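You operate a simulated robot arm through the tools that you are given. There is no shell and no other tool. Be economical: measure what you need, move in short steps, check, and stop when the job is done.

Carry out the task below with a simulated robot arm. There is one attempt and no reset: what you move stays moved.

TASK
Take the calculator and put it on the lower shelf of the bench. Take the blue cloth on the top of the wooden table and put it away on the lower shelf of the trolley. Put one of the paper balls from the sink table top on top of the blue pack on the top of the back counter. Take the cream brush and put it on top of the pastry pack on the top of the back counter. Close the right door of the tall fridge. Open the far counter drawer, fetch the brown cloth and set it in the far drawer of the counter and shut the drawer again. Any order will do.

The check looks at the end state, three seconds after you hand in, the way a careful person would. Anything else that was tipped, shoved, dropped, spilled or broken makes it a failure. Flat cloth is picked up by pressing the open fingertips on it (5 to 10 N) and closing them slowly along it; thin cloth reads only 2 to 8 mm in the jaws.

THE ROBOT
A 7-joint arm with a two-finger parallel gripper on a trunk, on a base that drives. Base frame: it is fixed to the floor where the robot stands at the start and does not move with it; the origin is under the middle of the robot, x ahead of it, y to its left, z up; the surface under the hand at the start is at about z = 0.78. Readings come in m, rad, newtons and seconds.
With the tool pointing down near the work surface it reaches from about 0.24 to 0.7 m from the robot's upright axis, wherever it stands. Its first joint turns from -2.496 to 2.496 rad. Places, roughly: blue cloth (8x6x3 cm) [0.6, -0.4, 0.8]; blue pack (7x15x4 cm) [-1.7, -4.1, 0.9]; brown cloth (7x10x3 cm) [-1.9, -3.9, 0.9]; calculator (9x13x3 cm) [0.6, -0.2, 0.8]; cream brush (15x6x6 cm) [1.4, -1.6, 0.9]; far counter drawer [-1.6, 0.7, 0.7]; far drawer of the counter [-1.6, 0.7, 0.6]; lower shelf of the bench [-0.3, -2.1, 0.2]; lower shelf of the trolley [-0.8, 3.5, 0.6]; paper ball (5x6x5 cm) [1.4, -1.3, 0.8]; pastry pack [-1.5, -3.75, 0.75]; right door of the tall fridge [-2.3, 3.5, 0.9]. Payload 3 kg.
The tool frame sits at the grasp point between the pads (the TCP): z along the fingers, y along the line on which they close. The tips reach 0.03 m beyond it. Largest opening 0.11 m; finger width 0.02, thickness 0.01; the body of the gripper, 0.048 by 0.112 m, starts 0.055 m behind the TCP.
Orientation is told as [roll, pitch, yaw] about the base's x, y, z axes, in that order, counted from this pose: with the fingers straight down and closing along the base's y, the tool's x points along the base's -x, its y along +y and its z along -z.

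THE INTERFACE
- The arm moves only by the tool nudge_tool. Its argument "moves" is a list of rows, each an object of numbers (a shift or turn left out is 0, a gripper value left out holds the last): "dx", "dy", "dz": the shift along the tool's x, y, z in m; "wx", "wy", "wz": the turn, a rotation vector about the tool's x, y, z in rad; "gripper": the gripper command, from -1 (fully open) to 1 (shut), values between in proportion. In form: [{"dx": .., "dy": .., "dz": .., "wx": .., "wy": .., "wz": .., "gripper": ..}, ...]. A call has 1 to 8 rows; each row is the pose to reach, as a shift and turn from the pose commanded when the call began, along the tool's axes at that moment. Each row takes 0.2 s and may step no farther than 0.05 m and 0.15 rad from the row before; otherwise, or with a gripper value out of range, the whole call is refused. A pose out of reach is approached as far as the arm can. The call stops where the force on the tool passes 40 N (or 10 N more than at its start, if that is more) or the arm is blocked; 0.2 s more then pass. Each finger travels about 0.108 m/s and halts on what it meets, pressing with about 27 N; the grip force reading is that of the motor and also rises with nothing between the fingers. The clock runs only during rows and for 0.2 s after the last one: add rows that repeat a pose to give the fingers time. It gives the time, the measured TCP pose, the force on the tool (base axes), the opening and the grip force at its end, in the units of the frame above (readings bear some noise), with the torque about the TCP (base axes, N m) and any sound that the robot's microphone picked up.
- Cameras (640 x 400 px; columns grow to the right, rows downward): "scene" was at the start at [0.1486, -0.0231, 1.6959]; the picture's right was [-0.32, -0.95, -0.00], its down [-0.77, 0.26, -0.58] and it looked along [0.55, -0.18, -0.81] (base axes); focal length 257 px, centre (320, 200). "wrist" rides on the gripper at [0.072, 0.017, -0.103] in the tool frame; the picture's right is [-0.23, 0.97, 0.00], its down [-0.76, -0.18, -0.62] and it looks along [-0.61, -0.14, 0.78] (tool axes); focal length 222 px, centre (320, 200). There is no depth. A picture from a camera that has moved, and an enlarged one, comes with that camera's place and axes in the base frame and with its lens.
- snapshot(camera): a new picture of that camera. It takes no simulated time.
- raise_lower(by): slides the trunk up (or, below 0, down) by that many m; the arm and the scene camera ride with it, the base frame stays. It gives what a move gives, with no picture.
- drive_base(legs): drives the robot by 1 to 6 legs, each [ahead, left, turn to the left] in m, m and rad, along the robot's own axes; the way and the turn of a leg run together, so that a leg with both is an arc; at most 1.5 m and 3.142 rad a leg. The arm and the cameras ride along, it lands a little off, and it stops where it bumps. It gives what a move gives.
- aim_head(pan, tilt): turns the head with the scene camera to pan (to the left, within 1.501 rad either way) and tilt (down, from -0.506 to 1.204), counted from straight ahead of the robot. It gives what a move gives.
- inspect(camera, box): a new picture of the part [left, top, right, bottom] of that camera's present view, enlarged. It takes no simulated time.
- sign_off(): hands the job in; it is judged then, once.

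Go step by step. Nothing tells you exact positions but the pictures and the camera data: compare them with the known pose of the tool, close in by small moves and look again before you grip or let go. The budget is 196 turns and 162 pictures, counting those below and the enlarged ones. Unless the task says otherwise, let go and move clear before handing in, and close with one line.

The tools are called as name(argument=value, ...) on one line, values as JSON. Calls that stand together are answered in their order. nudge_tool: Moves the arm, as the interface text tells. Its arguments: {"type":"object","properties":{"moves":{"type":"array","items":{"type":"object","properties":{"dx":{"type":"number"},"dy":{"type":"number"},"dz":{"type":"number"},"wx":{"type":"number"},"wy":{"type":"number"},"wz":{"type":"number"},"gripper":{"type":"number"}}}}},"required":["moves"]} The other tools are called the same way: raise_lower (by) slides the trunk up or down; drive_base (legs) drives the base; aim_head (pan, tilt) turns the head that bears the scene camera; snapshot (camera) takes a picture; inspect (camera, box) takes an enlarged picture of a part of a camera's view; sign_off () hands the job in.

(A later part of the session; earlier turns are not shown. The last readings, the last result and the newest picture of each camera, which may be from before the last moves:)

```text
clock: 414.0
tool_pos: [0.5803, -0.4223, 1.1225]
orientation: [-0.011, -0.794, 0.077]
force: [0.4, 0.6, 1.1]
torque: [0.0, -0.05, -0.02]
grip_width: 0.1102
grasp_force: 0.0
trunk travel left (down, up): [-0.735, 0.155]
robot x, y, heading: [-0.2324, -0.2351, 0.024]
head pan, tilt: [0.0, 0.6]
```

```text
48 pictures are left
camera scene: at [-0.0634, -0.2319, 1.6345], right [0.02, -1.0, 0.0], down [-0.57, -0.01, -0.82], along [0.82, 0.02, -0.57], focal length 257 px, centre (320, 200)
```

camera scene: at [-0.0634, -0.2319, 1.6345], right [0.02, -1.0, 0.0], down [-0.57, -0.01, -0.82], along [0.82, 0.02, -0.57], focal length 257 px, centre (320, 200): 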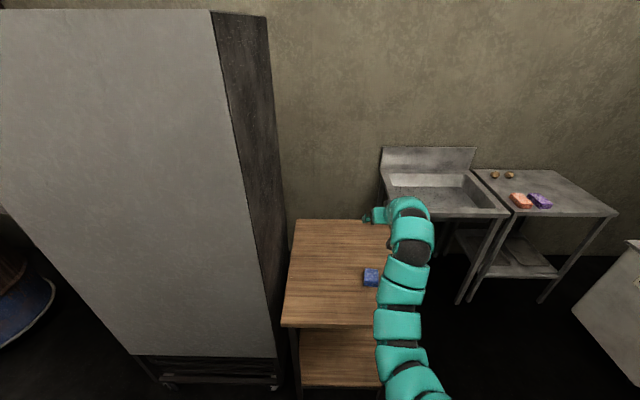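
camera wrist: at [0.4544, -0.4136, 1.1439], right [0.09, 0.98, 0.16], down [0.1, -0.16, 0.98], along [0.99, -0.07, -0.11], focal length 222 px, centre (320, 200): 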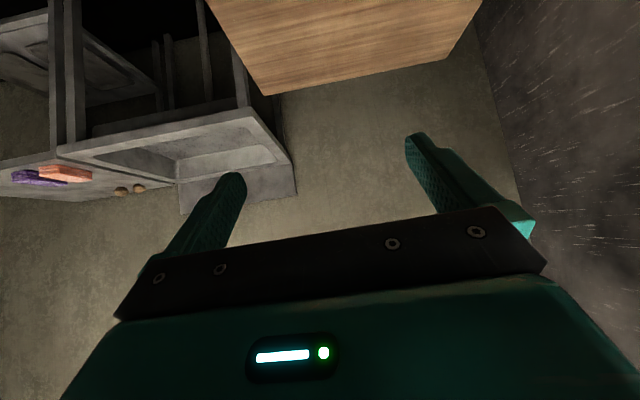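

The cloth is still at about [0.60, -0.412]. Aligning the tilted hand over it and lowering with the trunk.

nudge_tool(moves=[{"dx": -0.008, "dz": 0.008, "dy": 0.004, "wx": 0.085, "wz": 0.083}, {"dx": -0.017, "dz": 0.017, "dy": 0.008, "wx": 0.169, "wz": 0.166}, {"dx": -0.017, "dz": 0.017, "dy": 0.008, "wx": 0.169, "wz": 0.166}])

raise_lower(by=-0.24)

snapshot(camera="wrist")

```text
clock: 414.8
tool_pos: [0.604, -0.4131, 1.1239]
orientation: [-0.008, -0.795, -0.165]
force: [-1.0, 0.2, 0.4]
torque: [-0.01, 0.0, 0.02]
grip_width: 0.1101
grasp_force: 0.0
trunk travel left (down, up): [-0.735, 0.155]
robot x, y, heading: [-0.2303, -0.2366, 0.02]
head pan, tilt: [0.0, 0.6]
```

```text
clock: 417.3
tool_pos: [0.6026, -0.4121, 0.8831]
orientation: [-0.012, -0.795, -0.162]
force: [-0.3, 0.6, 0.5]
torque: [0.01, 0.02, 0.01]
grip_width: 0.1101
grasp_force: 0.1
trunk travel left (down, up): [-0.495, 0.395]
robot x, y, heading: [-0.2344, -0.2351, 0.02]
head pan, tilt: [0.0, 0.6]
```

```text
47 pictures are left
camera wrist: at [0.4831, -0.3749, 0.9043], right [0.32, 0.93, 0.16], down [0.06, -0.18, 0.98], along [0.95, -0.31, -0.11], focal length 222 px, centre (320, 200)
```

wrist: 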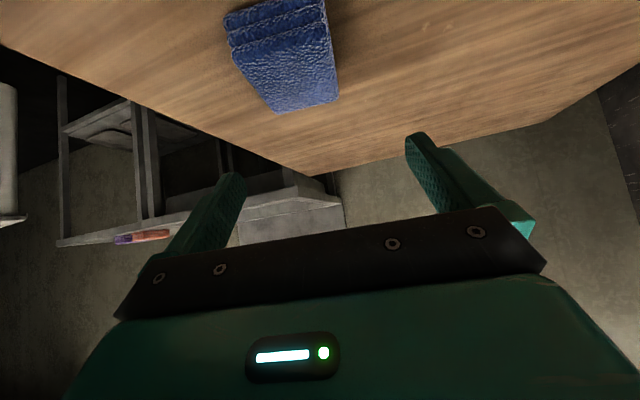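

Small correction, then down to table-contact height and grip.

nudge_tool(moves=[{"dx": -0.004, "dz": 0.004, "dy": -0.005}, {"dx": -0.004, "dz": 0.004, "dy": -0.005}])

raise_lower(by=-0.068)

snapshot(camera="wrist")

raise_lower(by=-0.005)

```text
clock: 417.9
tool_pos: [0.6091, -0.4184, 0.8837]
orientation: [-0.011, -0.797, -0.163]
force: [-0.4, 0.6, -0.3]
torque: [0.0, -0.02, -0.03]
grip_width: 0.1099
grasp_force: 0.1
trunk travel left (down, up): [-0.495, 0.395]
robot x, y, heading: [-0.2323, -0.2383, 0.022]
head pan, tilt: [0.0, 0.6]
```

```text
clock: 419.0
tool_pos: [0.6078, -0.4185, 0.8153]
orientation: [-0.011, -0.796, -0.161]
force: [-0.6, 0.4, -0.3]
torque: [-0.01, 0.0, -0.01]
grip_width: 0.11
grasp_force: 0.2
trunk travel left (down, up): [-0.427, 0.463]
robot x, y, heading: [-0.2292, -0.2364, 0.023]
head pan, tilt: [0.0, 0.6]
```

```text
46 pictures are left
camera wrist: at [0.488, -0.381, 0.8359], right [0.32, 0.93, 0.16], down [0.06, -0.18, 0.98], along [0.95, -0.31, -0.11], focal length 222 px, centre (320, 200)
```

wrist: 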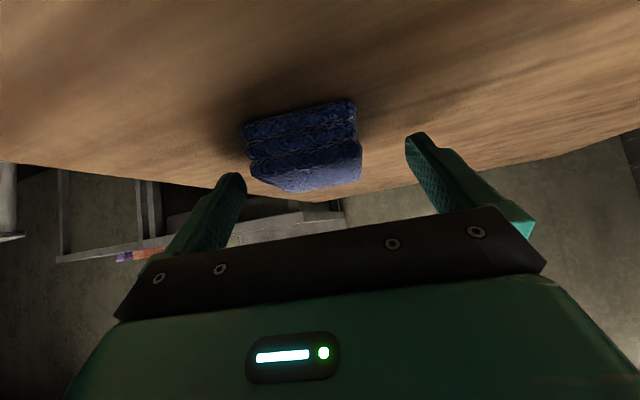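

```text
clock: 419.5
tool_pos: [0.6091, -0.4191, 0.81]
orientation: [-0.01, -0.796, -0.163]
force: [0.5, -0.1, 0.3]
torque: [0.01, 0.03, 0.0]
grip_width: 0.1102
grasp_force: 0.0
trunk travel left (down, up): [-0.422, 0.468]
robot x, y, heading: [-0.2321, -0.2324, 0.024]
head pan, tilt: [0.0, 0.6]
```

nudge_tool(moves=[{"gripper": -0.5}, {"gripper": 0}, {"gripper": 0.3}, {"gripper": 0.6}, {"gripper": 1}, {"gripper": 1}, {"gripper": 1}])

raise_lower(by=0.25)

snapshot(camera="wrist")

```text
clock: 421.1
tool_pos: [0.6085, -0.4189, 0.8104]
orientation: [-0.01, -0.796, -0.161]
force: [0.9, -1.0, 1.8]
torque: [0.02, -0.04, 0.01]
grip_width: 0.0572
grasp_force: 27.3
trunk travel left (down, up): [-0.422, 0.468]
robot x, y, heading: [-0.2336, -0.2358, 0.023]
head pan, tilt: [0.0, 0.6]
```

```text
clock: 423.7
tool_pos: [0.6096, -0.4203, 1.0606]
orientation: [-0.01, -0.795, -0.163]
force: [0.4, 0.6, -0.2]
torque: [0.0, 0.0, -0.03]
grip_width: 0.0572
grasp_force: 27.1
trunk travel left (down, up): [-0.672, 0.218]
robot x, y, heading: [-0.2306, -0.2318, 0.024]
head pan, tilt: [0.0, 0.6]
```

```text
45 pictures are left
camera wrist: at [0.4882, -0.3811, 1.0805], right [0.32, 0.93, 0.16], down [0.06, -0.18, 0.98], along [0.95, -0.31, -0.11], focal length 222 px, centre (320, 200)
```

wrist: 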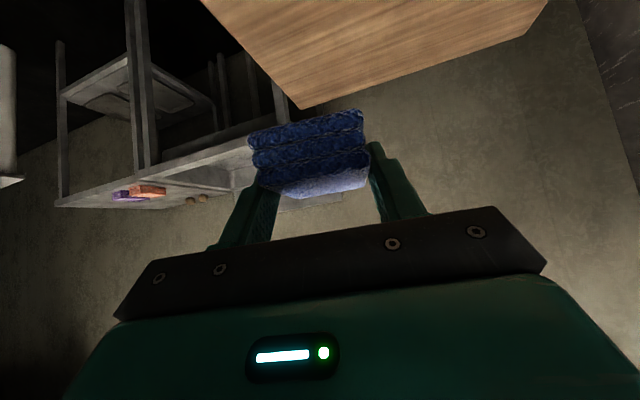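

Blue cloth is held. Driving back through the lane to the trolley.

drive_base(legs=[[0, -0.45, 0], [0, 0, 1.547], [1.4, 0.02, 0], [1.4, 0, 0], [0, 0.65, 0]])

raise_lower(by=-0.35)

aim_head(pan=0.0, tilt=0.6)

snapshot(camera="scene")

```text
clock: 446.7
tool_pos: [-0.5567, 2.9857, 1.0599]
orientation: [-0.011, -0.794, 1.339]
force: [-0.5, 0.8, 0.7]
torque: [0.0, 0.02, 0.0]
grip_width: 0.0573
grasp_force: 26.9
trunk travel left (down, up): [-0.672, 0.218]
robot x, y, heading: [-0.7991, 2.1629, 1.523]
head pan, tilt: [0.0, 0.6]
```

```text
clock: 450.1
tool_pos: [-0.5565, 2.9862, 0.7098]
orientation: [-0.01, -0.795, 1.337]
force: [0.5, -0.3, -0.2]
torque: [0.03, -0.01, -0.03]
grip_width: 0.057
grasp_force: 26.9
trunk travel left (down, up): [-0.322, 0.568]
robot x, y, heading: [-0.799, 2.1633, 1.519]
head pan, tilt: [0.0, 0.6]
```

```text
clock: 450.7
tool_pos: [-0.5572, 2.9847, 0.7095]
orientation: [-0.011, -0.795, 1.337]
force: [-0.6, -0.1, 0.0]
torque: [0.0, 0.0, 0.0]
grip_width: 0.0575
grasp_force: 26.8
trunk travel left (down, up): [-0.322, 0.568]
robot x, y, heading: [-0.8016, 2.1583, 1.524]
head pan, tilt: [0.0, 0.6]
```

```text
44 pictures are left
camera scene: at [-0.7919, 2.3297, 1.2215], right [1.0, -0.05, 0.0], down [-0.03, -0.56, -0.82], along [0.04, 0.82, -0.57], focal length 257 px, centre (320, 200)
```

scene: 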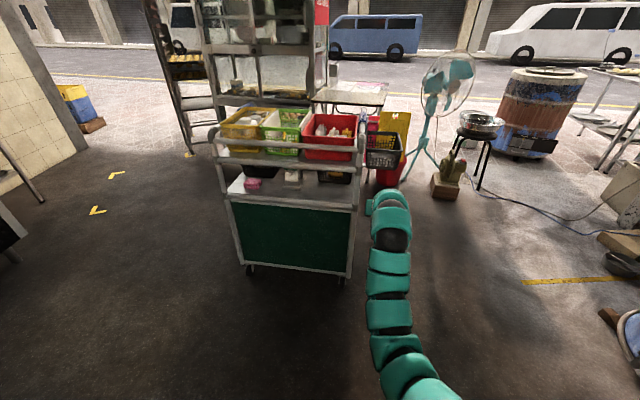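

I'll straighten up, shift left to x -0.71, and come closer for a check.

drive_base(legs=[[0, 0, 0.048], [0.12, 0.12, 0]])

inspect(camera="scene", box=[230, 100, 430, 260])

snapshot(camera="wrist")

```text
clock: 452.6
tool_pos: [-0.7149, 3.1178, 0.7093]
orientation: [-0.012, -0.796, 1.384]
force: [-0.1, 0.8, -0.1]
torque: [-0.03, -0.02, 0.01]
grip_width: 0.0569
grasp_force: 26.9
trunk travel left (down, up): [-0.322, 0.568]
robot x, y, heading: [-0.919, 2.2834, 1.565]
head pan, tilt: [0.0, 0.6]
```

```text
2.50 times, centred on (330, 180) of scene
camera zoom: at [-0.9202, 2.4523, 1.2215], right [1.0, 0.0, 0.0], down [0.0, -0.57, -0.82], along [0.0, 0.82, -0.57], focal length 642 px, centre (295, 250)
```

zoom: 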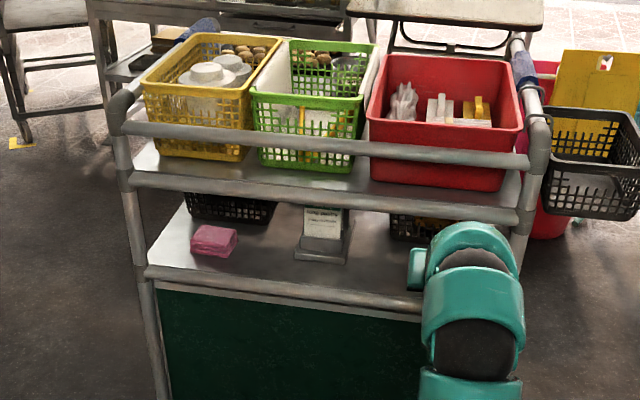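

```text
42 pictures are left
camera wrist: at [-0.7572, 2.9998, 0.7307], right [-0.93, 0.34, 0.16], down [0.18, 0.05, 0.98], along [0.33, 0.94, -0.11], focal length 222 px, centre (320, 200)
```

wrist: 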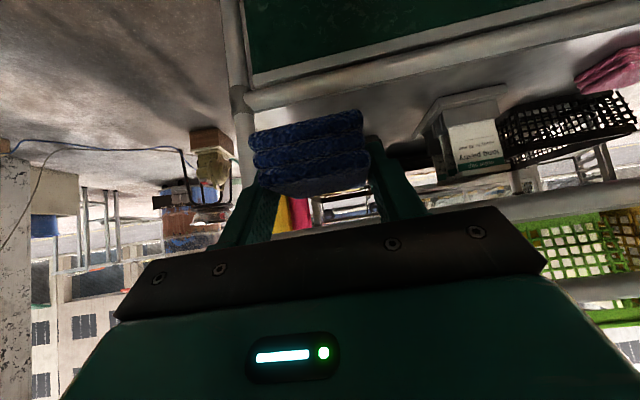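

The tray's lower rail sits at about [y 3.32, z 0.717] and the shelf's front rail at about [y 3.26, z 0.60]; I'll keep the gripper body just in front of the upper rail. Lowering to 0.665 and entering to y 3.32.

raise_lower(by=-0.045)

drive_base(legs=[[0.12, 0, 0]])

snapshot(camera="wrist")

inspect(camera="scene", box=[260, 110, 440, 250])

```text
clock: 453.4
tool_pos: [-0.7161, 3.1185, 0.6661]
orientation: [-0.011, -0.796, 1.384]
force: [0.8, 0.2, -0.9]
torque: [0.0, -0.01, -0.03]
grip_width: 0.0573
grasp_force: 26.1
trunk travel left (down, up): [-0.277, 0.613]
robot x, y, heading: [-0.9217, 2.2837, 1.569]
head pan, tilt: [0.0, 0.6]
```

```text
clock: 454.7
tool_pos: [-0.7174, 3.238, 0.666]
orientation: [-0.011, -0.796, 1.386]
force: [0.0, -0.3, -0.7]
torque: [-0.02, -0.01, 0.01]
grip_width: 0.0571
grasp_force: 27.2
trunk travel left (down, up): [-0.277, 0.613]
robot x, y, heading: [-0.9214, 2.4028, 1.571]
head pan, tilt: [0.0, 0.6]
```

```text
41 pictures are left
camera wrist: at [-0.7581, 3.1193, 0.6857], right [-0.93, 0.34, 0.16], down [0.18, 0.05, 0.98], along [0.33, 0.94, -0.11], focal length 222 px, centre (320, 200)
```

wrist: 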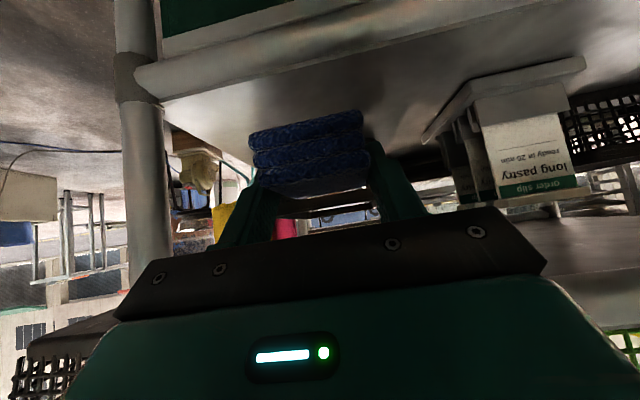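

```text
2.86 times, centred on (350, 180) of scene
camera zoom: at [-0.9203, 2.5716, 1.1765], right [1.0, 0.0, 0.0], down [0.0, -0.56, -0.83], along [0.0, 0.83, -0.56], focal length 734 px, centre (234, 257)
```

zoom: 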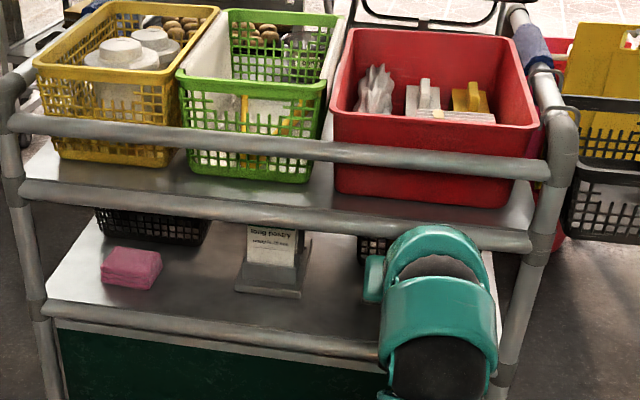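

The cloth is entering over the shelf. Ahead 7 cm more, then lowering by feel.

drive_base(legs=[[0.072, 0, 0]])

raise_lower(by=-0.025)

raise_lower(by=-0.008)

raise_lower(by=-0.008)

snapshot(camera="wrist")

```text
clock: 455.5
tool_pos: [-0.7168, 3.2538, 0.6651]
orientation: [-0.006, -0.791, 1.381]
force: [-0.1, -0.1, 0.6]
torque: [-0.02, 0.0, -0.01]
grip_width: 0.0571
grasp_force: 26.9
trunk travel left (down, up): [-0.277, 0.613]
robot x, y, heading: [-0.9198, 2.4166, 1.568]
head pan, tilt: [0.0, 0.6]
stopped in leg 1: the force on the tool passed its limit at 144 N (the readings are from after the stop); the commanded pose is now the measured one
```

```text
clock: 456.2
tool_pos: [-0.7176, 3.2535, 0.6397]
orientation: [-0.006, -0.789, 1.381]
force: [0.9, -0.6, -0.3]
torque: [0.02, -0.02, -0.02]
grip_width: 0.0574
grasp_force: 27.0
trunk travel left (down, up): [-0.252, 0.638]
robot x, y, heading: [-0.9199, 2.4188, 1.57]
head pan, tilt: [0.0, 0.6]
```

```text
clock: 456.8
tool_pos: [-0.7178, 3.2539, 0.6315]
orientation: [-0.008, -0.788, 1.381]
force: [0.4, -0.6, -0.6]
torque: [-0.01, -0.01, -0.01]
grip_width: 0.0571
grasp_force: 27.2
trunk travel left (down, up): [-0.244, 0.646]
robot x, y, heading: [-0.9193, 2.4198, 1.569]
head pan, tilt: [0.0, 0.6]
```

```text
clock: 457.3
tool_pos: [-0.7166, 3.2539, 0.6234]
orientation: [-0.01, -0.788, 1.38]
force: [-0.3, 0.1, -0.3]
torque: [0.0, -0.01, 0.0]
grip_width: 0.057
grasp_force: 27.4
trunk travel left (down, up): [-0.236, 0.654]
robot x, y, heading: [-0.919, 2.4183, 1.572]
head pan, tilt: [0.0, 0.6]
```

```text
39 pictures are left
camera wrist: at [-0.7582, 3.1353, 0.6444], right [-0.92, 0.35, 0.16], down [0.19, 0.06, 0.98], along [0.33, 0.94, -0.12], focal length 222 px, centre (320, 200)
```

wrist: 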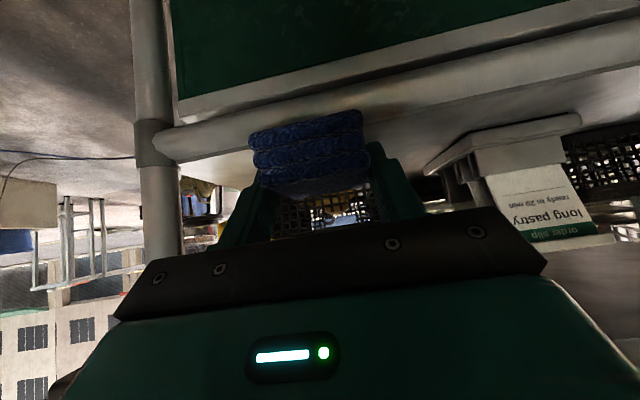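

Something stopped the hand firmly at y 3.254. Before proceeding I'll look closely at what it met and whether the trolley shifted.

inspect(camera="scene", box=[260, 110, 440, 250])

inspect(camera="wrist", box=[120, 60, 640, 280])

```text
2.86 times, centred on (350, 180) of scene
camera zoom: at [-0.9202, 2.5888, 1.1355], right [1.0, 0.0, 0.0], down [0.0, -0.57, -0.82], along [0.0, 0.82, -0.57], focal length 734 px, centre (234, 257)
```

zoom: 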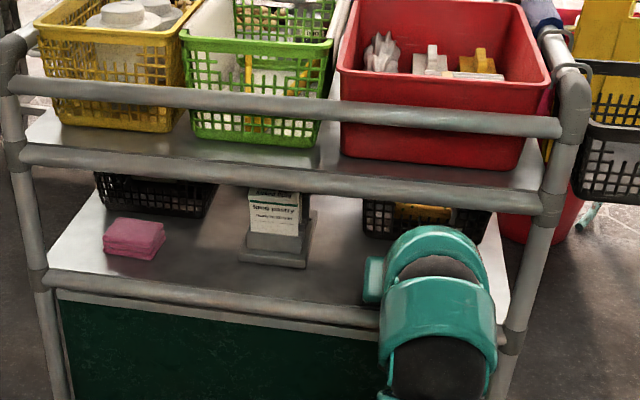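

```text
1.23 times, centred on (380, 170) of wrist
camera zoom: at [-0.7582, 3.1353, 0.6444], right [-0.92, 0.35, 0.16], down [0.19, 0.06, 0.98], along [0.33, 0.94, -0.12], focal length 273 px, centre (246, 237)
```

zoom: 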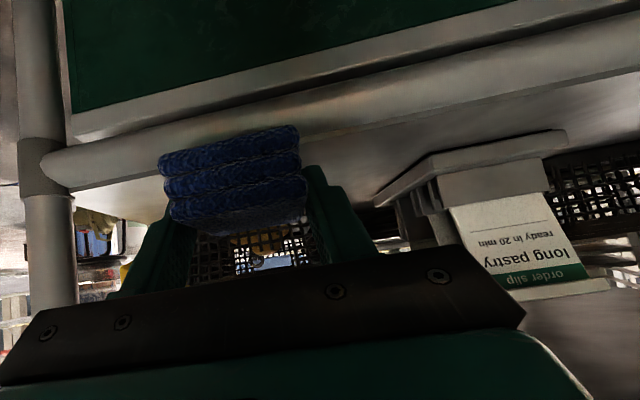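

The cloth looks to be just above/over the front rail, so most likely the hand grazed the upper tray rail; now it's 4 cm lower. I'll advance gently with the arm (force-guarded).

nudge_tool(moves=[{"dx": -0.0045, "dz": -0.0045}, {"dx": -0.0115, "dz": 0.0025}, {"dx": -0.0185, "dz": 0.0095}, {"dx": -0.0185, "dz": 0.0095}])

nudge_tool(moves=[{"dx": -0.007, "dz": 0.007}, {"dx": -0.014, "dz": 0.014}, {"dx": -0.021, "dz": 0.021}, {"dx": -0.021, "dz": 0.021}])

```text
clock: 458.3
tool_pos: [-0.7126, 3.2736, 0.6308]
orientation: [-0.008, -0.789, 1.379]
force: [0.0, 0.2, -1.3]
torque: [0.03, 0.01, -0.02]
grip_width: 0.057
grasp_force: 27.0
trunk travel left (down, up): [-0.236, 0.654]
robot x, y, heading: [-0.9221, 2.4182, 1.572]
head pan, tilt: [0.0, 0.6]
```

```text
clock: 459.3
tool_pos: [-0.7062, 3.303, 0.6282]
orientation: [-0.008, -0.788, 1.38]
force: [-0.2, -0.5, 0.3]
torque: [-0.01, 0.05, 0.02]
grip_width: 0.0572
grasp_force: 27.4
trunk travel left (down, up): [-0.236, 0.654]
robot x, y, heading: [-0.9221, 2.4192, 1.574]
head pan, tilt: [0.0, 0.6]
```

Clear. A further 1.5 cm, then lower by feel.

nudge_tool(moves=[{"dx": -0.005, "dz": 0.005}, {"dx": -0.011, "dz": 0.011}, {"dx": -0.011, "dz": 0.011}])

raise_lower(by=-0.01)

raise_lower(by=-0.007)

raise_lower(by=-0.007)

snapshot(camera="wrist")

```text
clock: 460.1
tool_pos: [-0.7045, 3.3171, 0.6312]
orientation: [-0.007, -0.79, 1.38]
force: [0.0, 0.3, -0.9]
torque: [0.0, 0.01, 0.0]
grip_width: 0.0573
grasp_force: 27.0
trunk travel left (down, up): [-0.236, 0.654]
robot x, y, heading: [-0.9207, 2.4211, 1.57]
head pan, tilt: [0.0, 0.6]
```

```text
clock: 460.7
tool_pos: [-0.7035, 3.3174, 0.6202]
orientation: [-0.007, -0.787, 1.382]
force: [0.0, -0.1, 0.1]
torque: [-0.01, -0.01, 0.01]
grip_width: 0.0573
grasp_force: 27.2
trunk travel left (down, up): [-0.226, 0.664]
robot x, y, heading: [-0.9162, 2.4191, 1.569]
head pan, tilt: [0.0, 0.6]
```

```text
clock: 461.3
tool_pos: [-0.7044, 3.317, 0.6129]
orientation: [-0.008, -0.79, 1.38]
force: [-0.2, -0.3, -0.4]
torque: [0.01, -0.03, 0.02]
grip_width: 0.0571
grasp_force: 26.9
trunk travel left (down, up): [-0.219, 0.671]
robot x, y, heading: [-0.9263, 2.4215, 1.566]
head pan, tilt: [0.0, 0.6]
```

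```text
clock: 461.8
tool_pos: [-0.7047, 3.3165, 0.6103]
orientation: [-0.007, -0.798, 1.377]
force: [1.2, 4.3, 19.0]
torque: [0.21, 0.44, -0.09]
grip_width: 0.0572
grasp_force: 26.7
trunk travel left (down, up): [-0.212, 0.678]
robot x, y, heading: [-0.9232, 2.4198, 1.571]
head pan, tilt: [0.0, 0.6]
```

```text
36 pictures are left
camera wrist: at [-0.7457, 3.1987, 0.6307], right [-0.92, 0.35, 0.16], down [0.19, 0.05, 0.98], along [0.33, 0.94, -0.11], focal length 222 px, centre (320, 200)
```

wrist: 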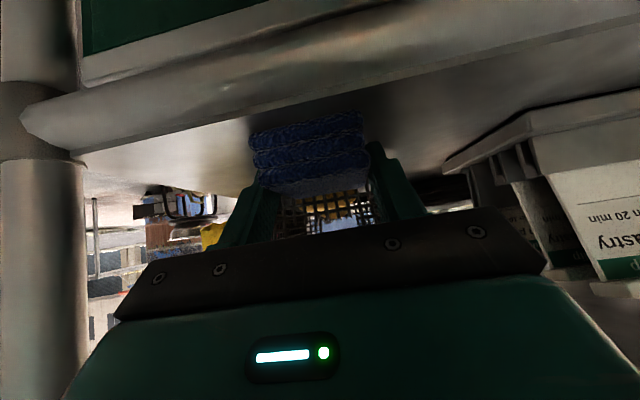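

Contact with the shelf; the cloth lies just behind the front rail. Releasing and withdrawing carefully.

nudge_tool(moves=[{"gripper": 0.2}, {"gripper": -0.3}, {"gripper": -0.45}, {"gripper": -0.45}])

raise_lower(by=0.024)

nudge_tool(moves=[{"dx": 0.015, "dz": -0.015}, {"dx": 0.03, "dz": -0.03}, {"dx": 0.045, "dz": -0.045}, {"dx": 0.045, "dz": -0.045}])

drive_base(legs=[[-0.3, 0, 0]])

inspect(camera="scene", box=[230, 80, 430, 260])

```text
clock: 462.8
tool_pos: [-0.7026, 3.3157, 0.609]
orientation: [-0.007, -0.792, 1.379]
force: [7.9, -1.5, 19.0]
torque: [0.41, 0.56, -0.16]
grip_width: 0.0758
grasp_force: 0.1
trunk travel left (down, up): [-0.212, 0.678]
robot x, y, heading: [-0.9193, 2.4184, 1.57]
head pan, tilt: [0.0, 0.6]
```

```text
clock: 463.5
tool_pos: [-0.7063, 3.3178, 0.6294]
orientation: [-0.008, -0.787, 1.38]
force: [0.2, 0.4, 0.7]
torque: [0.01, -0.04, 0.0]
grip_width: 0.08
grasp_force: 0.2
trunk travel left (down, up): [-0.236, 0.654]
robot x, y, heading: [-0.9192, 2.4186, 1.571]
head pan, tilt: [0.0, 0.6]
```

```text
clock: 464.5
tool_pos: [-0.7179, 3.2546, 0.6303]
orientation: [-0.008, -0.791, 1.381]
force: [-0.6, -0.7, 0.6]
torque: [-0.01, 0.0, -0.03]
grip_width: 0.0796
grasp_force: 0.1
trunk travel left (down, up): [-0.236, 0.654]
robot x, y, heading: [-0.9218, 2.4178, 1.572]
head pan, tilt: [0.0, 0.6]
```

```text
clock: 466.7
tool_pos: [-0.7198, 2.9627, 0.6303]
orientation: [-0.008, -0.792, 1.383]
force: [-0.9, 0.9, 0.4]
torque: [0.02, -0.02, 0.02]
grip_width: 0.0798
grasp_force: 0.0
trunk travel left (down, up): [-0.236, 0.654]
robot x, y, heading: [-0.9165, 2.1256, 1.574]
head pan, tilt: [0.0, 0.6]
stopped in leg 1: the robot was blocked; the commanded pose is now the measured one
```

```text
2.22 times, centred on (330, 170) of scene
camera zoom: at [-0.9208, 2.2956, 1.1355], right [1.0, 0.0, 0.0], down [0.0, -0.57, -0.82], along [0.0, 0.82, -0.57], focal length 570 px, centre (298, 267)
```

zoom: 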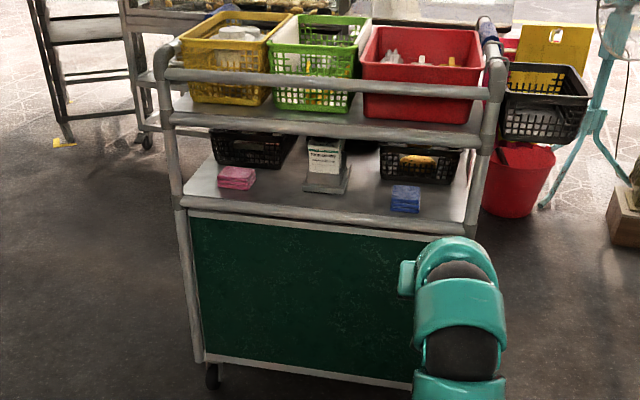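

The blue cloth is on the trolley's lower shelf. Last item: the paper ball. I'll reduce the tool tilt to about 25°, raise up, and drive back through the lane to the sink table.

raise_lower(by=0.4)

nudge_tool(moves=[{"wy": 0.12}, {"wy": 0.24}, {"wy": 0.35}, {"wy": 0.35}])

raise_lower(by=0.1)

drive_base(legs=[[0.1, -0.69, 0], [-1.4, 0, 0], [-1.4, 0, 0], [0, 0, -1.574], [0, -0.63, 0], [0.6, 0, 0]])

snapshot(camera="scene")

snapshot(camera="wrist")

```text
clock: 470.5
tool_pos: [-0.7207, 2.9624, 1.0304]
orientation: [-0.005, -0.793, 1.383]
force: [-0.2, -1.1, -0.6]
torque: [0.03, -0.01, 0.01]
grip_width: 0.0797
grasp_force: 0.1
trunk travel left (down, up): [-0.636, 0.254]
robot x, y, heading: [-0.9179, 2.1244, 1.574]
head pan, tilt: [0.0, 0.6]
```

```text
clock: 471.5
tool_pos: [-0.7217, 2.9625, 1.0308]
orientation: [-0.007, -0.441, 1.377]
force: [-0.2, 0.8, -0.7]
torque: [-0.01, -0.01, -0.03]
grip_width: 0.0799
grasp_force: 0.0
trunk travel left (down, up): [-0.636, 0.254]
robot x, y, heading: [-0.919, 2.1259, 1.569]
head pan, tilt: [0.0, 0.6]
```

```text
clock: 472.9
tool_pos: [-0.7198, 2.9616, 1.13]
orientation: [-0.006, -0.442, 1.38]
force: [-0.4, -0.1, 0.0]
torque: [0.0, -0.03, 0.01]
grip_width: 0.0799
grasp_force: 0.0
trunk travel left (down, up): [-0.736, 0.154]
robot x, y, heading: [-0.9207, 2.1262, 1.567]
head pan, tilt: [0.0, 0.6]
```

```text
clock: 491.7
tool_pos: [0.4275, -0.0063, 1.1308]
orientation: [0.013, -0.439, 0.737]
force: [-10.2, 2.5, 2.3]
torque: [0.0, 0.11, -0.09]
grip_width: 0.0755
grasp_force: 0.0
trunk travel left (down, up): [-0.736, 0.154]
robot x, y, heading: [-0.2325, -0.5475, 0.9]
head pan, tilt: [0.0, 0.6]
stopped in leg 4: the force on the tool passed its limit at 59 N (the readings are from after the stop); the commanded pose is now the measured one
```

```text
34 pictures are left
camera scene: at [-0.1299, -0.4148, 1.6358], right [0.78, -0.62, 0.0], down [-0.35, -0.44, -0.83], along [0.52, 0.64, -0.56], focal length 257 px, centre (320, 200)
```

scene: 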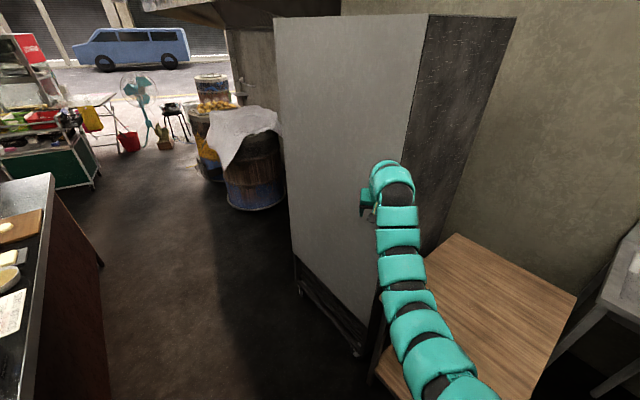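

```text
33 pictures are left
camera wrist: at [0.3355, -0.0682, 1.1939], right [-0.51, 0.86, 0.11], down [0.44, 0.15, 0.89], along [0.74, 0.49, -0.45], focal length 222 px, centre (320, 200)
```

wrist: 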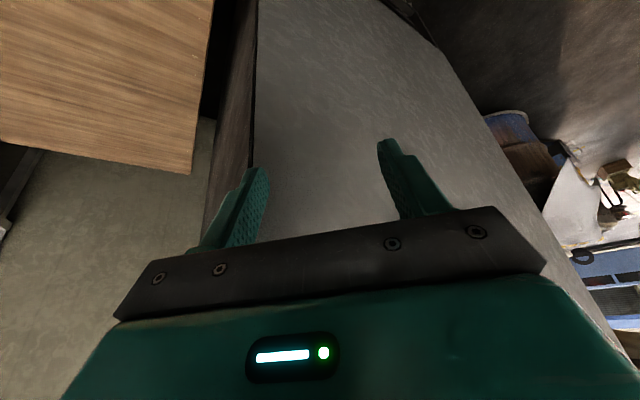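

The hand lightly touched the tall tray cabinet while turning (I turned 13 cm too early). I'll turn back away from it, retreat toward -y, then turn.

drive_base(legs=[[0, 0, 0.3], [-0.36, -0.16, 0], [0, 0, -1.2], [0, -0.28, 0], [0.6, 0, 0]])

aim_head(pan=0.0, tilt=0.7)

snapshot(camera="scene")

snapshot(camera="wrist")

```text
clock: 502.8
tool_pos: [1.2131, -1.4594, 1.1279]
orientation: [0.009, -0.438, -0.2]
force: [-0.9, 0.0, 0.9]
torque: [-0.01, 0.01, 0.03]
grip_width: 0.0798
grasp_force: 0.0
trunk travel left (down, up): [-0.736, 0.154]
robot x, y, heading: [0.389, -1.2464, -0.035]
head pan, tilt: [0.0, 0.6]
```

```text
clock: 503.4
tool_pos: [1.2116, -1.4586, 1.1296]
orientation: [0.009, -0.438, -0.199]
force: [0.2, -0.2, 0.2]
torque: [0.01, 0.01, 0.06]
grip_width: 0.0796
grasp_force: 0.1
trunk travel left (down, up): [-0.736, 0.154]
robot x, y, heading: [0.3873, -1.2499, -0.038]
head pan, tilt: [0.0, 0.7]
```

```text
32 pictures are left
camera scene: at [0.5483, -1.2523, 1.6269], right [-0.04, -1.0, 0.0], down [-0.64, 0.02, -0.77], along [0.76, -0.03, -0.64], focal length 257 px, centre (320, 200)
```

scene: 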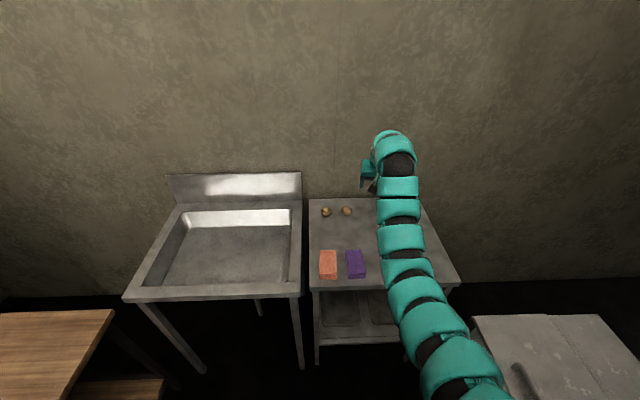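

```text
31 pictures are left
camera wrist: at [1.1072, -1.4215, 1.1928], right [0.39, 0.91, 0.11], down [0.38, -0.27, 0.89], along [0.84, -0.31, -0.45], focal length 222 px, centre (320, 200)
```

wrist: 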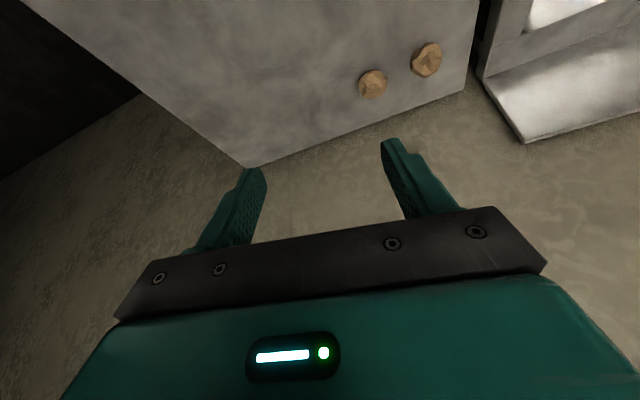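

Ball A is at about [1.396, -1.405]. Moving over it and lowering partway.

drive_base(legs=[[0.18, 0.061, 0]])

raise_lower(by=-0.19)

snapshot(camera="wrist")

```text
clock: 505.0
tool_pos: [1.3981, -1.4022, 1.1293]
orientation: [0.011, -0.436, -0.199]
force: [0.9, 0.5, -0.5]
torque: [-0.02, -0.04, 0.0]
grip_width: 0.0796
grasp_force: 0.1
trunk travel left (down, up): [-0.736, 0.154]
robot x, y, heading: [0.5655, -1.1937, -0.034]
head pan, tilt: [0.0, 0.7]
```

```text
clock: 507.1
tool_pos: [1.3964, -1.4035, 0.9411]
orientation: [0.01, -0.438, -0.199]
force: [-0.6, -0.1, 0.0]
torque: [0.01, -0.01, 0.01]
grip_width: 0.0799
grasp_force: 0.1
trunk travel left (down, up): [-0.546, 0.344]
robot x, y, heading: [0.5697, -1.1911, -0.036]
head pan, tilt: [0.0, 0.7]
```

```text
30 pictures are left
camera wrist: at [1.2915, -1.3661, 1.0028], right [0.39, 0.91, 0.11], down [0.38, -0.27, 0.89], along [0.84, -0.31, -0.45], focal length 222 px, centre (320, 200)
```

wrist: 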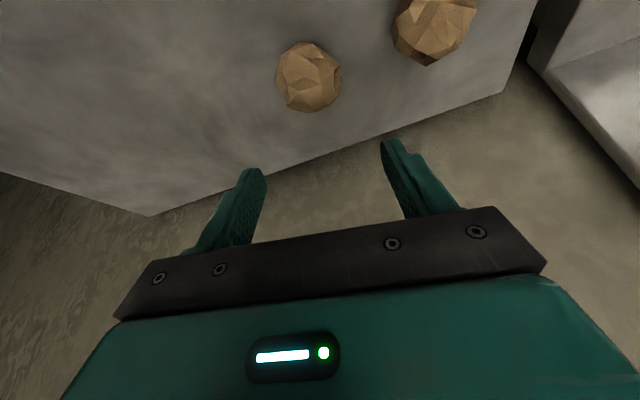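

Well centred. Lowering the rest and gripping gently.

raise_lower(by=-0.08)

snapshot(camera="wrist")

nudge_tool(moves=[{"gripper": -0.1}, {"gripper": 0.2}, {"gripper": 0.5}, {"gripper": 1}, {"gripper": 1}])

raise_lower(by=0.2)

snapshot(camera="wrist")

```text
clock: 508.2
tool_pos: [1.3964, -1.4048, 0.8598]
orientation: [0.01, -0.438, -0.198]
force: [-0.3, 0.2, 0.7]
torque: [0.01, 0.01, 0.0]
grip_width: 0.0797
grasp_force: 0.2
trunk travel left (down, up): [-0.466, 0.424]
robot x, y, heading: [0.5678, -1.1921, -0.03]
head pan, tilt: [0.0, 0.7]
```

```text
29 pictures are left
camera wrist: at [1.2915, -1.366, 0.9229], right [0.39, 0.91, 0.11], down [0.38, -0.27, 0.89], along [0.84, -0.31, -0.45], focal length 222 px, centre (320, 200)
```

wrist: 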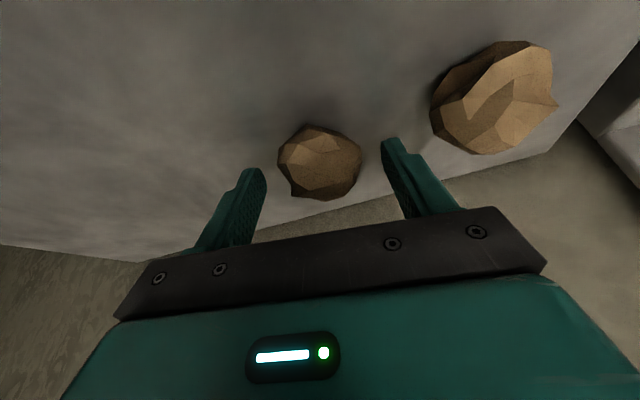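

```text
clock: 509.4
tool_pos: [1.3958, -1.4042, 0.8595]
orientation: [0.01, -0.438, -0.2]
force: [-0.4, -0.1, 0.5]
torque: [-0.01, -0.02, -0.01]
grip_width: 0.0403
grasp_force: 26.8
trunk travel left (down, up): [-0.466, 0.424]
robot x, y, heading: [0.5687, -1.1934, -0.03]
head pan, tilt: [0.0, 0.7]
```

```text
clock: 511.6
tool_pos: [1.3946, -1.4031, 1.0597]
orientation: [0.009, -0.439, -0.199]
force: [0.0, -0.8, -0.5]
torque: [0.03, 0.02, 0.0]
grip_width: 0.0404
grasp_force: 26.8
trunk travel left (down, up): [-0.666, 0.224]
robot x, y, heading: [0.5705, -1.193, -0.036]
head pan, tilt: [0.0, 0.7]
```

```text
28 pictures are left
camera wrist: at [1.2917, -1.3662, 1.1226], right [0.39, 0.91, 0.11], down [0.38, -0.27, 0.89], along [0.84, -0.31, -0.45], focal length 222 px, centre (320, 200)
```

wrist: 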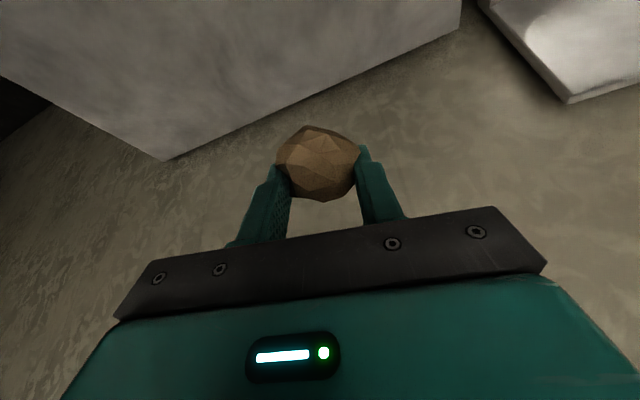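

The ball is held. Driving it around to the back counter.

raise_lower(by=0.06)

drive_base(legs=[[-1.0, 0.07, 0.033], [-1.0, 0.07, 0], [0, 0, -1.571], [1.2, 0, 0]])

```text
clock: 512.6
tool_pos: [1.3966, -1.4026, 1.1191]
orientation: [0.012, -0.437, -0.198]
force: [0.8, -1.1, 0.2]
torque: [-0.01, 0.0, 0.03]
grip_width: 0.0405
grasp_force: 27.0
trunk travel left (down, up): [-0.726, 0.164]
robot x, y, heading: [0.5681, -1.1883, -0.03]
head pan, tilt: [0.0, 0.7]
```

```text
clock: 532.2
tool_pos: [-1.6574, -3.0549, 1.1201]
orientation: [0.01, -0.439, -1.758]
force: [-0.3, -0.3, -0.4]
torque: [0.04, 0.0, 0.0]
grip_width: 0.0407
grasp_force: 27.0
trunk travel left (down, up): [-0.726, 0.164]
robot x, y, heading: [-1.458, -2.2259, -1.596]
head pan, tilt: [0.0, 0.7]
```

drive_base(legs=[[0, 0, 0.025], [0.8, -0.015, 0]])

snapshot(camera="scene")

snapshot(camera="wrist")

```text
clock: 536.8
tool_pos: [-1.6603, -3.8542, 1.1188]
orientation: [0.01, -0.437, -1.738]
force: [-0.1, -0.3, 1.1]
torque: [0.0, -0.02, 0.01]
grip_width: 0.0403
grasp_force: 27.4
trunk travel left (down, up): [-0.726, 0.164]
robot x, y, heading: [-1.4754, -3.02, -1.576]
head pan, tilt: [0.0, 0.7]
```

```text
27 pictures are left
camera scene: at [-1.4749, -3.1855, 1.6168], right [-1.0, 0.01, 0.0], down [0.0, 0.64, -0.76], along [0.0, -0.76, -0.64], focal length 257 px, centre (320, 200)
```

scene: 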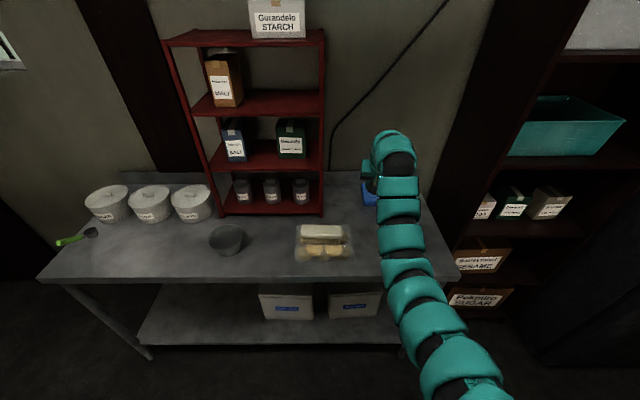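

```text
26 pictures are left
camera wrist: at [-1.6263, -3.7492, 1.1823], right [0.93, -0.36, 0.11], down [-0.25, -0.39, 0.89], along [-0.28, -0.85, -0.45], focal length 222 px, centre (320, 200)
```

wrist: 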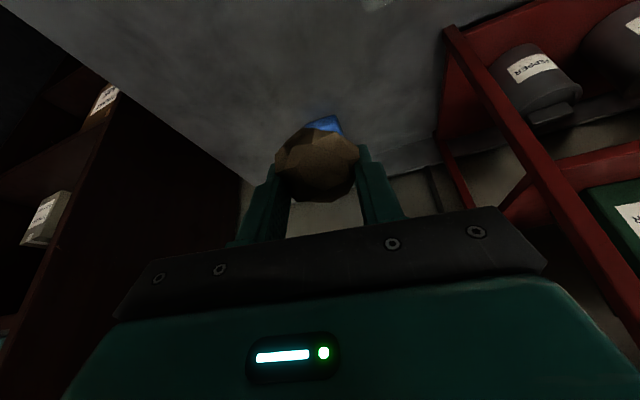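

The blue pack's centre is about [-1.703, -4.08]. Driving the ball over it and lowering partway.

drive_base(legs=[[0.225, -0.043, 0]])

raise_lower(by=-0.14)

snapshot(camera="wrist")

inspect(camera="scene", box=[300, 130, 440, 250])

```text
clock: 538.5
tool_pos: [-1.708, -4.0783, 1.1189]
orientation: [0.011, -0.436, -1.744]
force: [-0.5, 0.2, 0.0]
torque: [0.02, -0.04, -0.01]
grip_width: 0.0405
grasp_force: 26.7
trunk travel left (down, up): [-0.726, 0.164]
robot x, y, heading: [-1.5166, -3.2434, -1.577]
head pan, tilt: [0.0, 0.7]
```

```text
clock: 540.2
tool_pos: [-1.7076, -4.0773, 0.9801]
orientation: [0.01, -0.438, -1.743]
force: [0.0, 0.0, -0.1]
torque: [-0.03, 0.01, 0.0]
grip_width: 0.0406
grasp_force: 27.1
trunk travel left (down, up): [-0.586, 0.304]
robot x, y, heading: [-1.5155, -3.2426, -1.581]
head pan, tilt: [0.0, 0.7]
```

```text
25 pictures are left
camera wrist: at [-1.674, -3.9718, 1.0428], right [0.92, -0.37, 0.11], down [-0.26, -0.39, 0.89], along [-0.28, -0.85, -0.45], focal length 222 px, centre (320, 200)
```

wrist: 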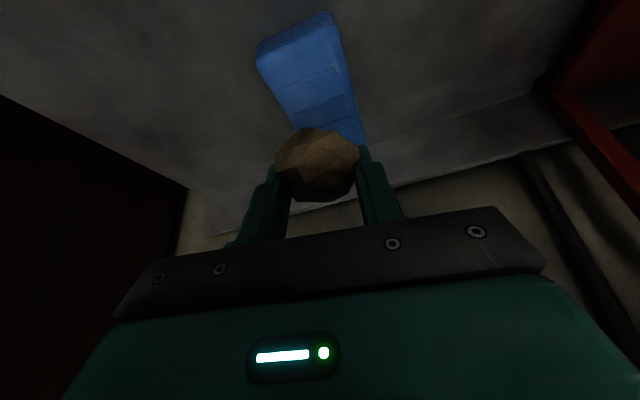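

```text
3.33 times, centred on (370, 190) of scene
camera zoom: at [-1.5208, -3.4084, 1.4769], right [-1.0, 0.01, 0.0], down [0.01, 0.64, -0.76], along [-0.01, -0.76, -0.64], focal length 856 px, centre (153, 233)
```

zoom: 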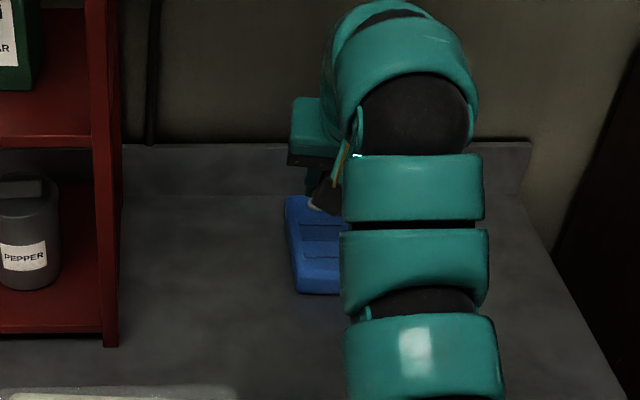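

The pack's centre is nearer y -4.105, so 2.8 cm further. Then lowering to contact.

drive_base(legs=[[0.028, 0.002, 0]])

raise_lower(by=-0.03)

raise_lower(by=-0.01)

raise_lower(by=-0.006)

raise_lower(by=-0.005)

```text
clock: 541.0
tool_pos: [-1.7065, -4.1066, 0.9794]
orientation: [0.01, -0.436, -1.744]
force: [-0.2, 0.0, -0.2]
torque: [0.01, 0.04, 0.04]
grip_width: 0.0406
grasp_force: 27.3
trunk travel left (down, up): [-0.586, 0.304]
robot x, y, heading: [-1.5145, -3.2727, -1.577]
head pan, tilt: [0.0, 0.7]
```

```text
clock: 541.8
tool_pos: [-1.706, -4.1043, 0.9507]
orientation: [0.011, -0.436, -1.741]
force: [0.3, 0.0, -0.4]
torque: [-0.04, 0.02, -0.03]
grip_width: 0.0409
grasp_force: 27.2
trunk travel left (down, up): [-0.556, 0.334]
robot x, y, heading: [-1.5177, -3.2713, -1.579]
head pan, tilt: [0.0, 0.7]
```

```text
clock: 542.3
tool_pos: [-1.7071, -4.1054, 0.9391]
orientation: [0.01, -0.436, -1.744]
force: [-0.3, 0.0, 0.2]
torque: [-0.02, 0.0, 0.01]
grip_width: 0.0407
grasp_force: 26.4
trunk travel left (down, up): [-0.546, 0.344]
robot x, y, heading: [-1.5179, -3.2683, -1.577]
head pan, tilt: [0.0, 0.7]
```

```text
clock: 542.9
tool_pos: [-1.7058, -4.1046, 0.9332]
orientation: [0.011, -0.436, -1.744]
force: [0.0, -0.7, 0.1]
torque: [-0.01, 0.0, 0.01]
grip_width: 0.0409
grasp_force: 27.1
trunk travel left (down, up): [-0.54, 0.35]
robot x, y, heading: [-1.5175, -3.2736, -1.586]
head pan, tilt: [0.0, 0.7]
```

```text
clock: 543.4
tool_pos: [-1.7071, -4.1052, 0.9287]
orientation: [0.01, -0.437, -1.744]
force: [-0.2, 0.7, -0.5]
torque: [0.0, 0.01, -0.01]
grip_width: 0.0408
grasp_force: 27.0
trunk travel left (down, up): [-0.535, 0.355]
robot x, y, heading: [-1.5178, -3.27, -1.581]
head pan, tilt: [0.0, 0.7]
```

snapshot(camera="wrist")

raise_lower(by=-0.005)

raise_lower(by=-0.004)

raise_lower(by=-0.004)

```text
23 pictures are left
camera wrist: at [-1.6726, -3.9993, 0.9915], right [0.92, -0.37, 0.11], down [-0.26, -0.39, 0.89], along [-0.28, -0.85, -0.45], focal length 222 px, centre (320, 200)
```

wrist: 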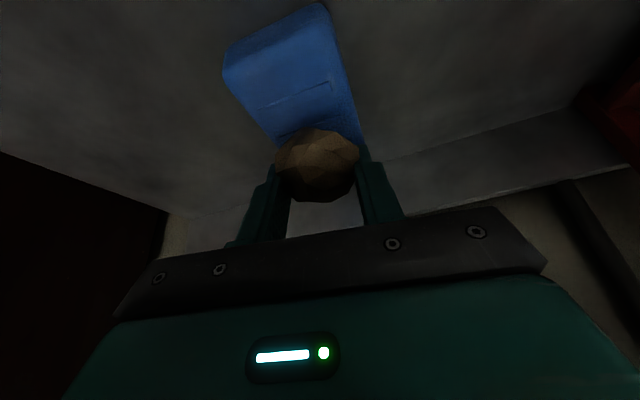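

```text
clock: 544.0
tool_pos: [-1.7061, -4.1053, 0.924]
orientation: [0.012, -0.436, -1.744]
force: [0.1, 0.3, 0.6]
torque: [0.03, 0.04, -0.01]
grip_width: 0.0407
grasp_force: 27.5
trunk travel left (down, up): [-0.53, 0.36]
robot x, y, heading: [-1.5158, -3.271, -1.578]
head pan, tilt: [0.0, 0.7]
```

```text
clock: 544.5
tool_pos: [-1.7085, -4.1047, 0.9193]
orientation: [0.012, -0.437, -1.745]
force: [-0.2, 0.1, 0.7]
torque: [0.01, 0.02, 0.03]
grip_width: 0.0405
grasp_force: 26.8
trunk travel left (down, up): [-0.526, 0.364]
robot x, y, heading: [-1.5164, -3.2717, -1.583]
head pan, tilt: [0.0, 0.7]
```

```text
clock: 545.0
tool_pos: [-1.7061, -4.1055, 0.9161]
orientation: [0.009, -0.438, -1.744]
force: [0.3, -0.1, 4.2]
torque: [-0.04, 0.01, -0.02]
grip_width: 0.0407
grasp_force: 26.9
trunk travel left (down, up): [-0.522, 0.368]
robot x, y, heading: [-1.5217, -3.2713, -1.58]
head pan, tilt: [0.0, 0.7]
```

Contact (4 N). One millimetre or two more, then a slow release.

raise_lower(by=-0.002)

nudge_tool(moves=[{"gripper": 0.25}, {"gripper": 0.2}, {"gripper": 0.1}, {"gripper": 0.0}, {"gripper": -0.1}, {"gripper": -0.2}, {"gripper": -0.3}, {"gripper": -0.3}])

snapshot(camera="wrist")

```text
clock: 545.5
tool_pos: [-1.7065, -4.1032, 0.9155]
orientation: [0.011, -0.442, -1.745]
force: [0.0, -2.0, 13.1]
torque: [-0.14, -0.08, -0.01]
grip_width: 0.0405
grasp_force: 27.3
trunk travel left (down, up): [-0.52, 0.37]
robot x, y, heading: [-1.5188, -3.2679, -1.58]
head pan, tilt: [0.0, 0.7]
```

```text
clock: 547.4
tool_pos: [-1.7071, -4.1041, 0.9136]
orientation: [0.011, -0.435, -1.744]
force: [0.0, -0.4, -1.3]
torque: [0.03, 0.03, 0.03]
grip_width: 0.0716
grasp_force: 0.1
trunk travel left (down, up): [-0.52, 0.37]
robot x, y, heading: [-1.5141, -3.2711, -1.579]
head pan, tilt: [0.0, 0.7]
```

```text
22 pictures are left
camera wrist: at [-1.6726, -3.9994, 0.9765], right [0.92, -0.37, 0.11], down [-0.26, -0.39, 0.89], along [-0.28, -0.85, -0.45], focal length 222 px, centre (320, 200)
```

wrist: 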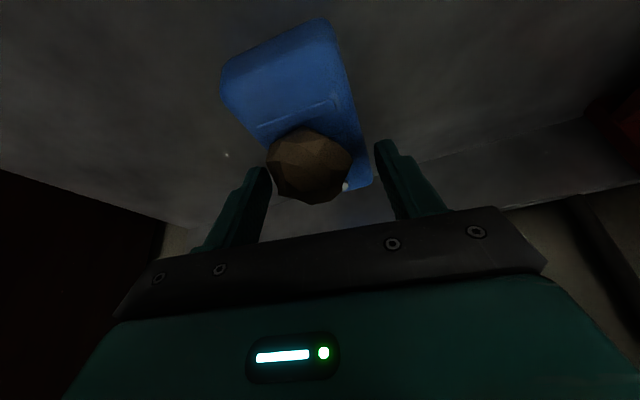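

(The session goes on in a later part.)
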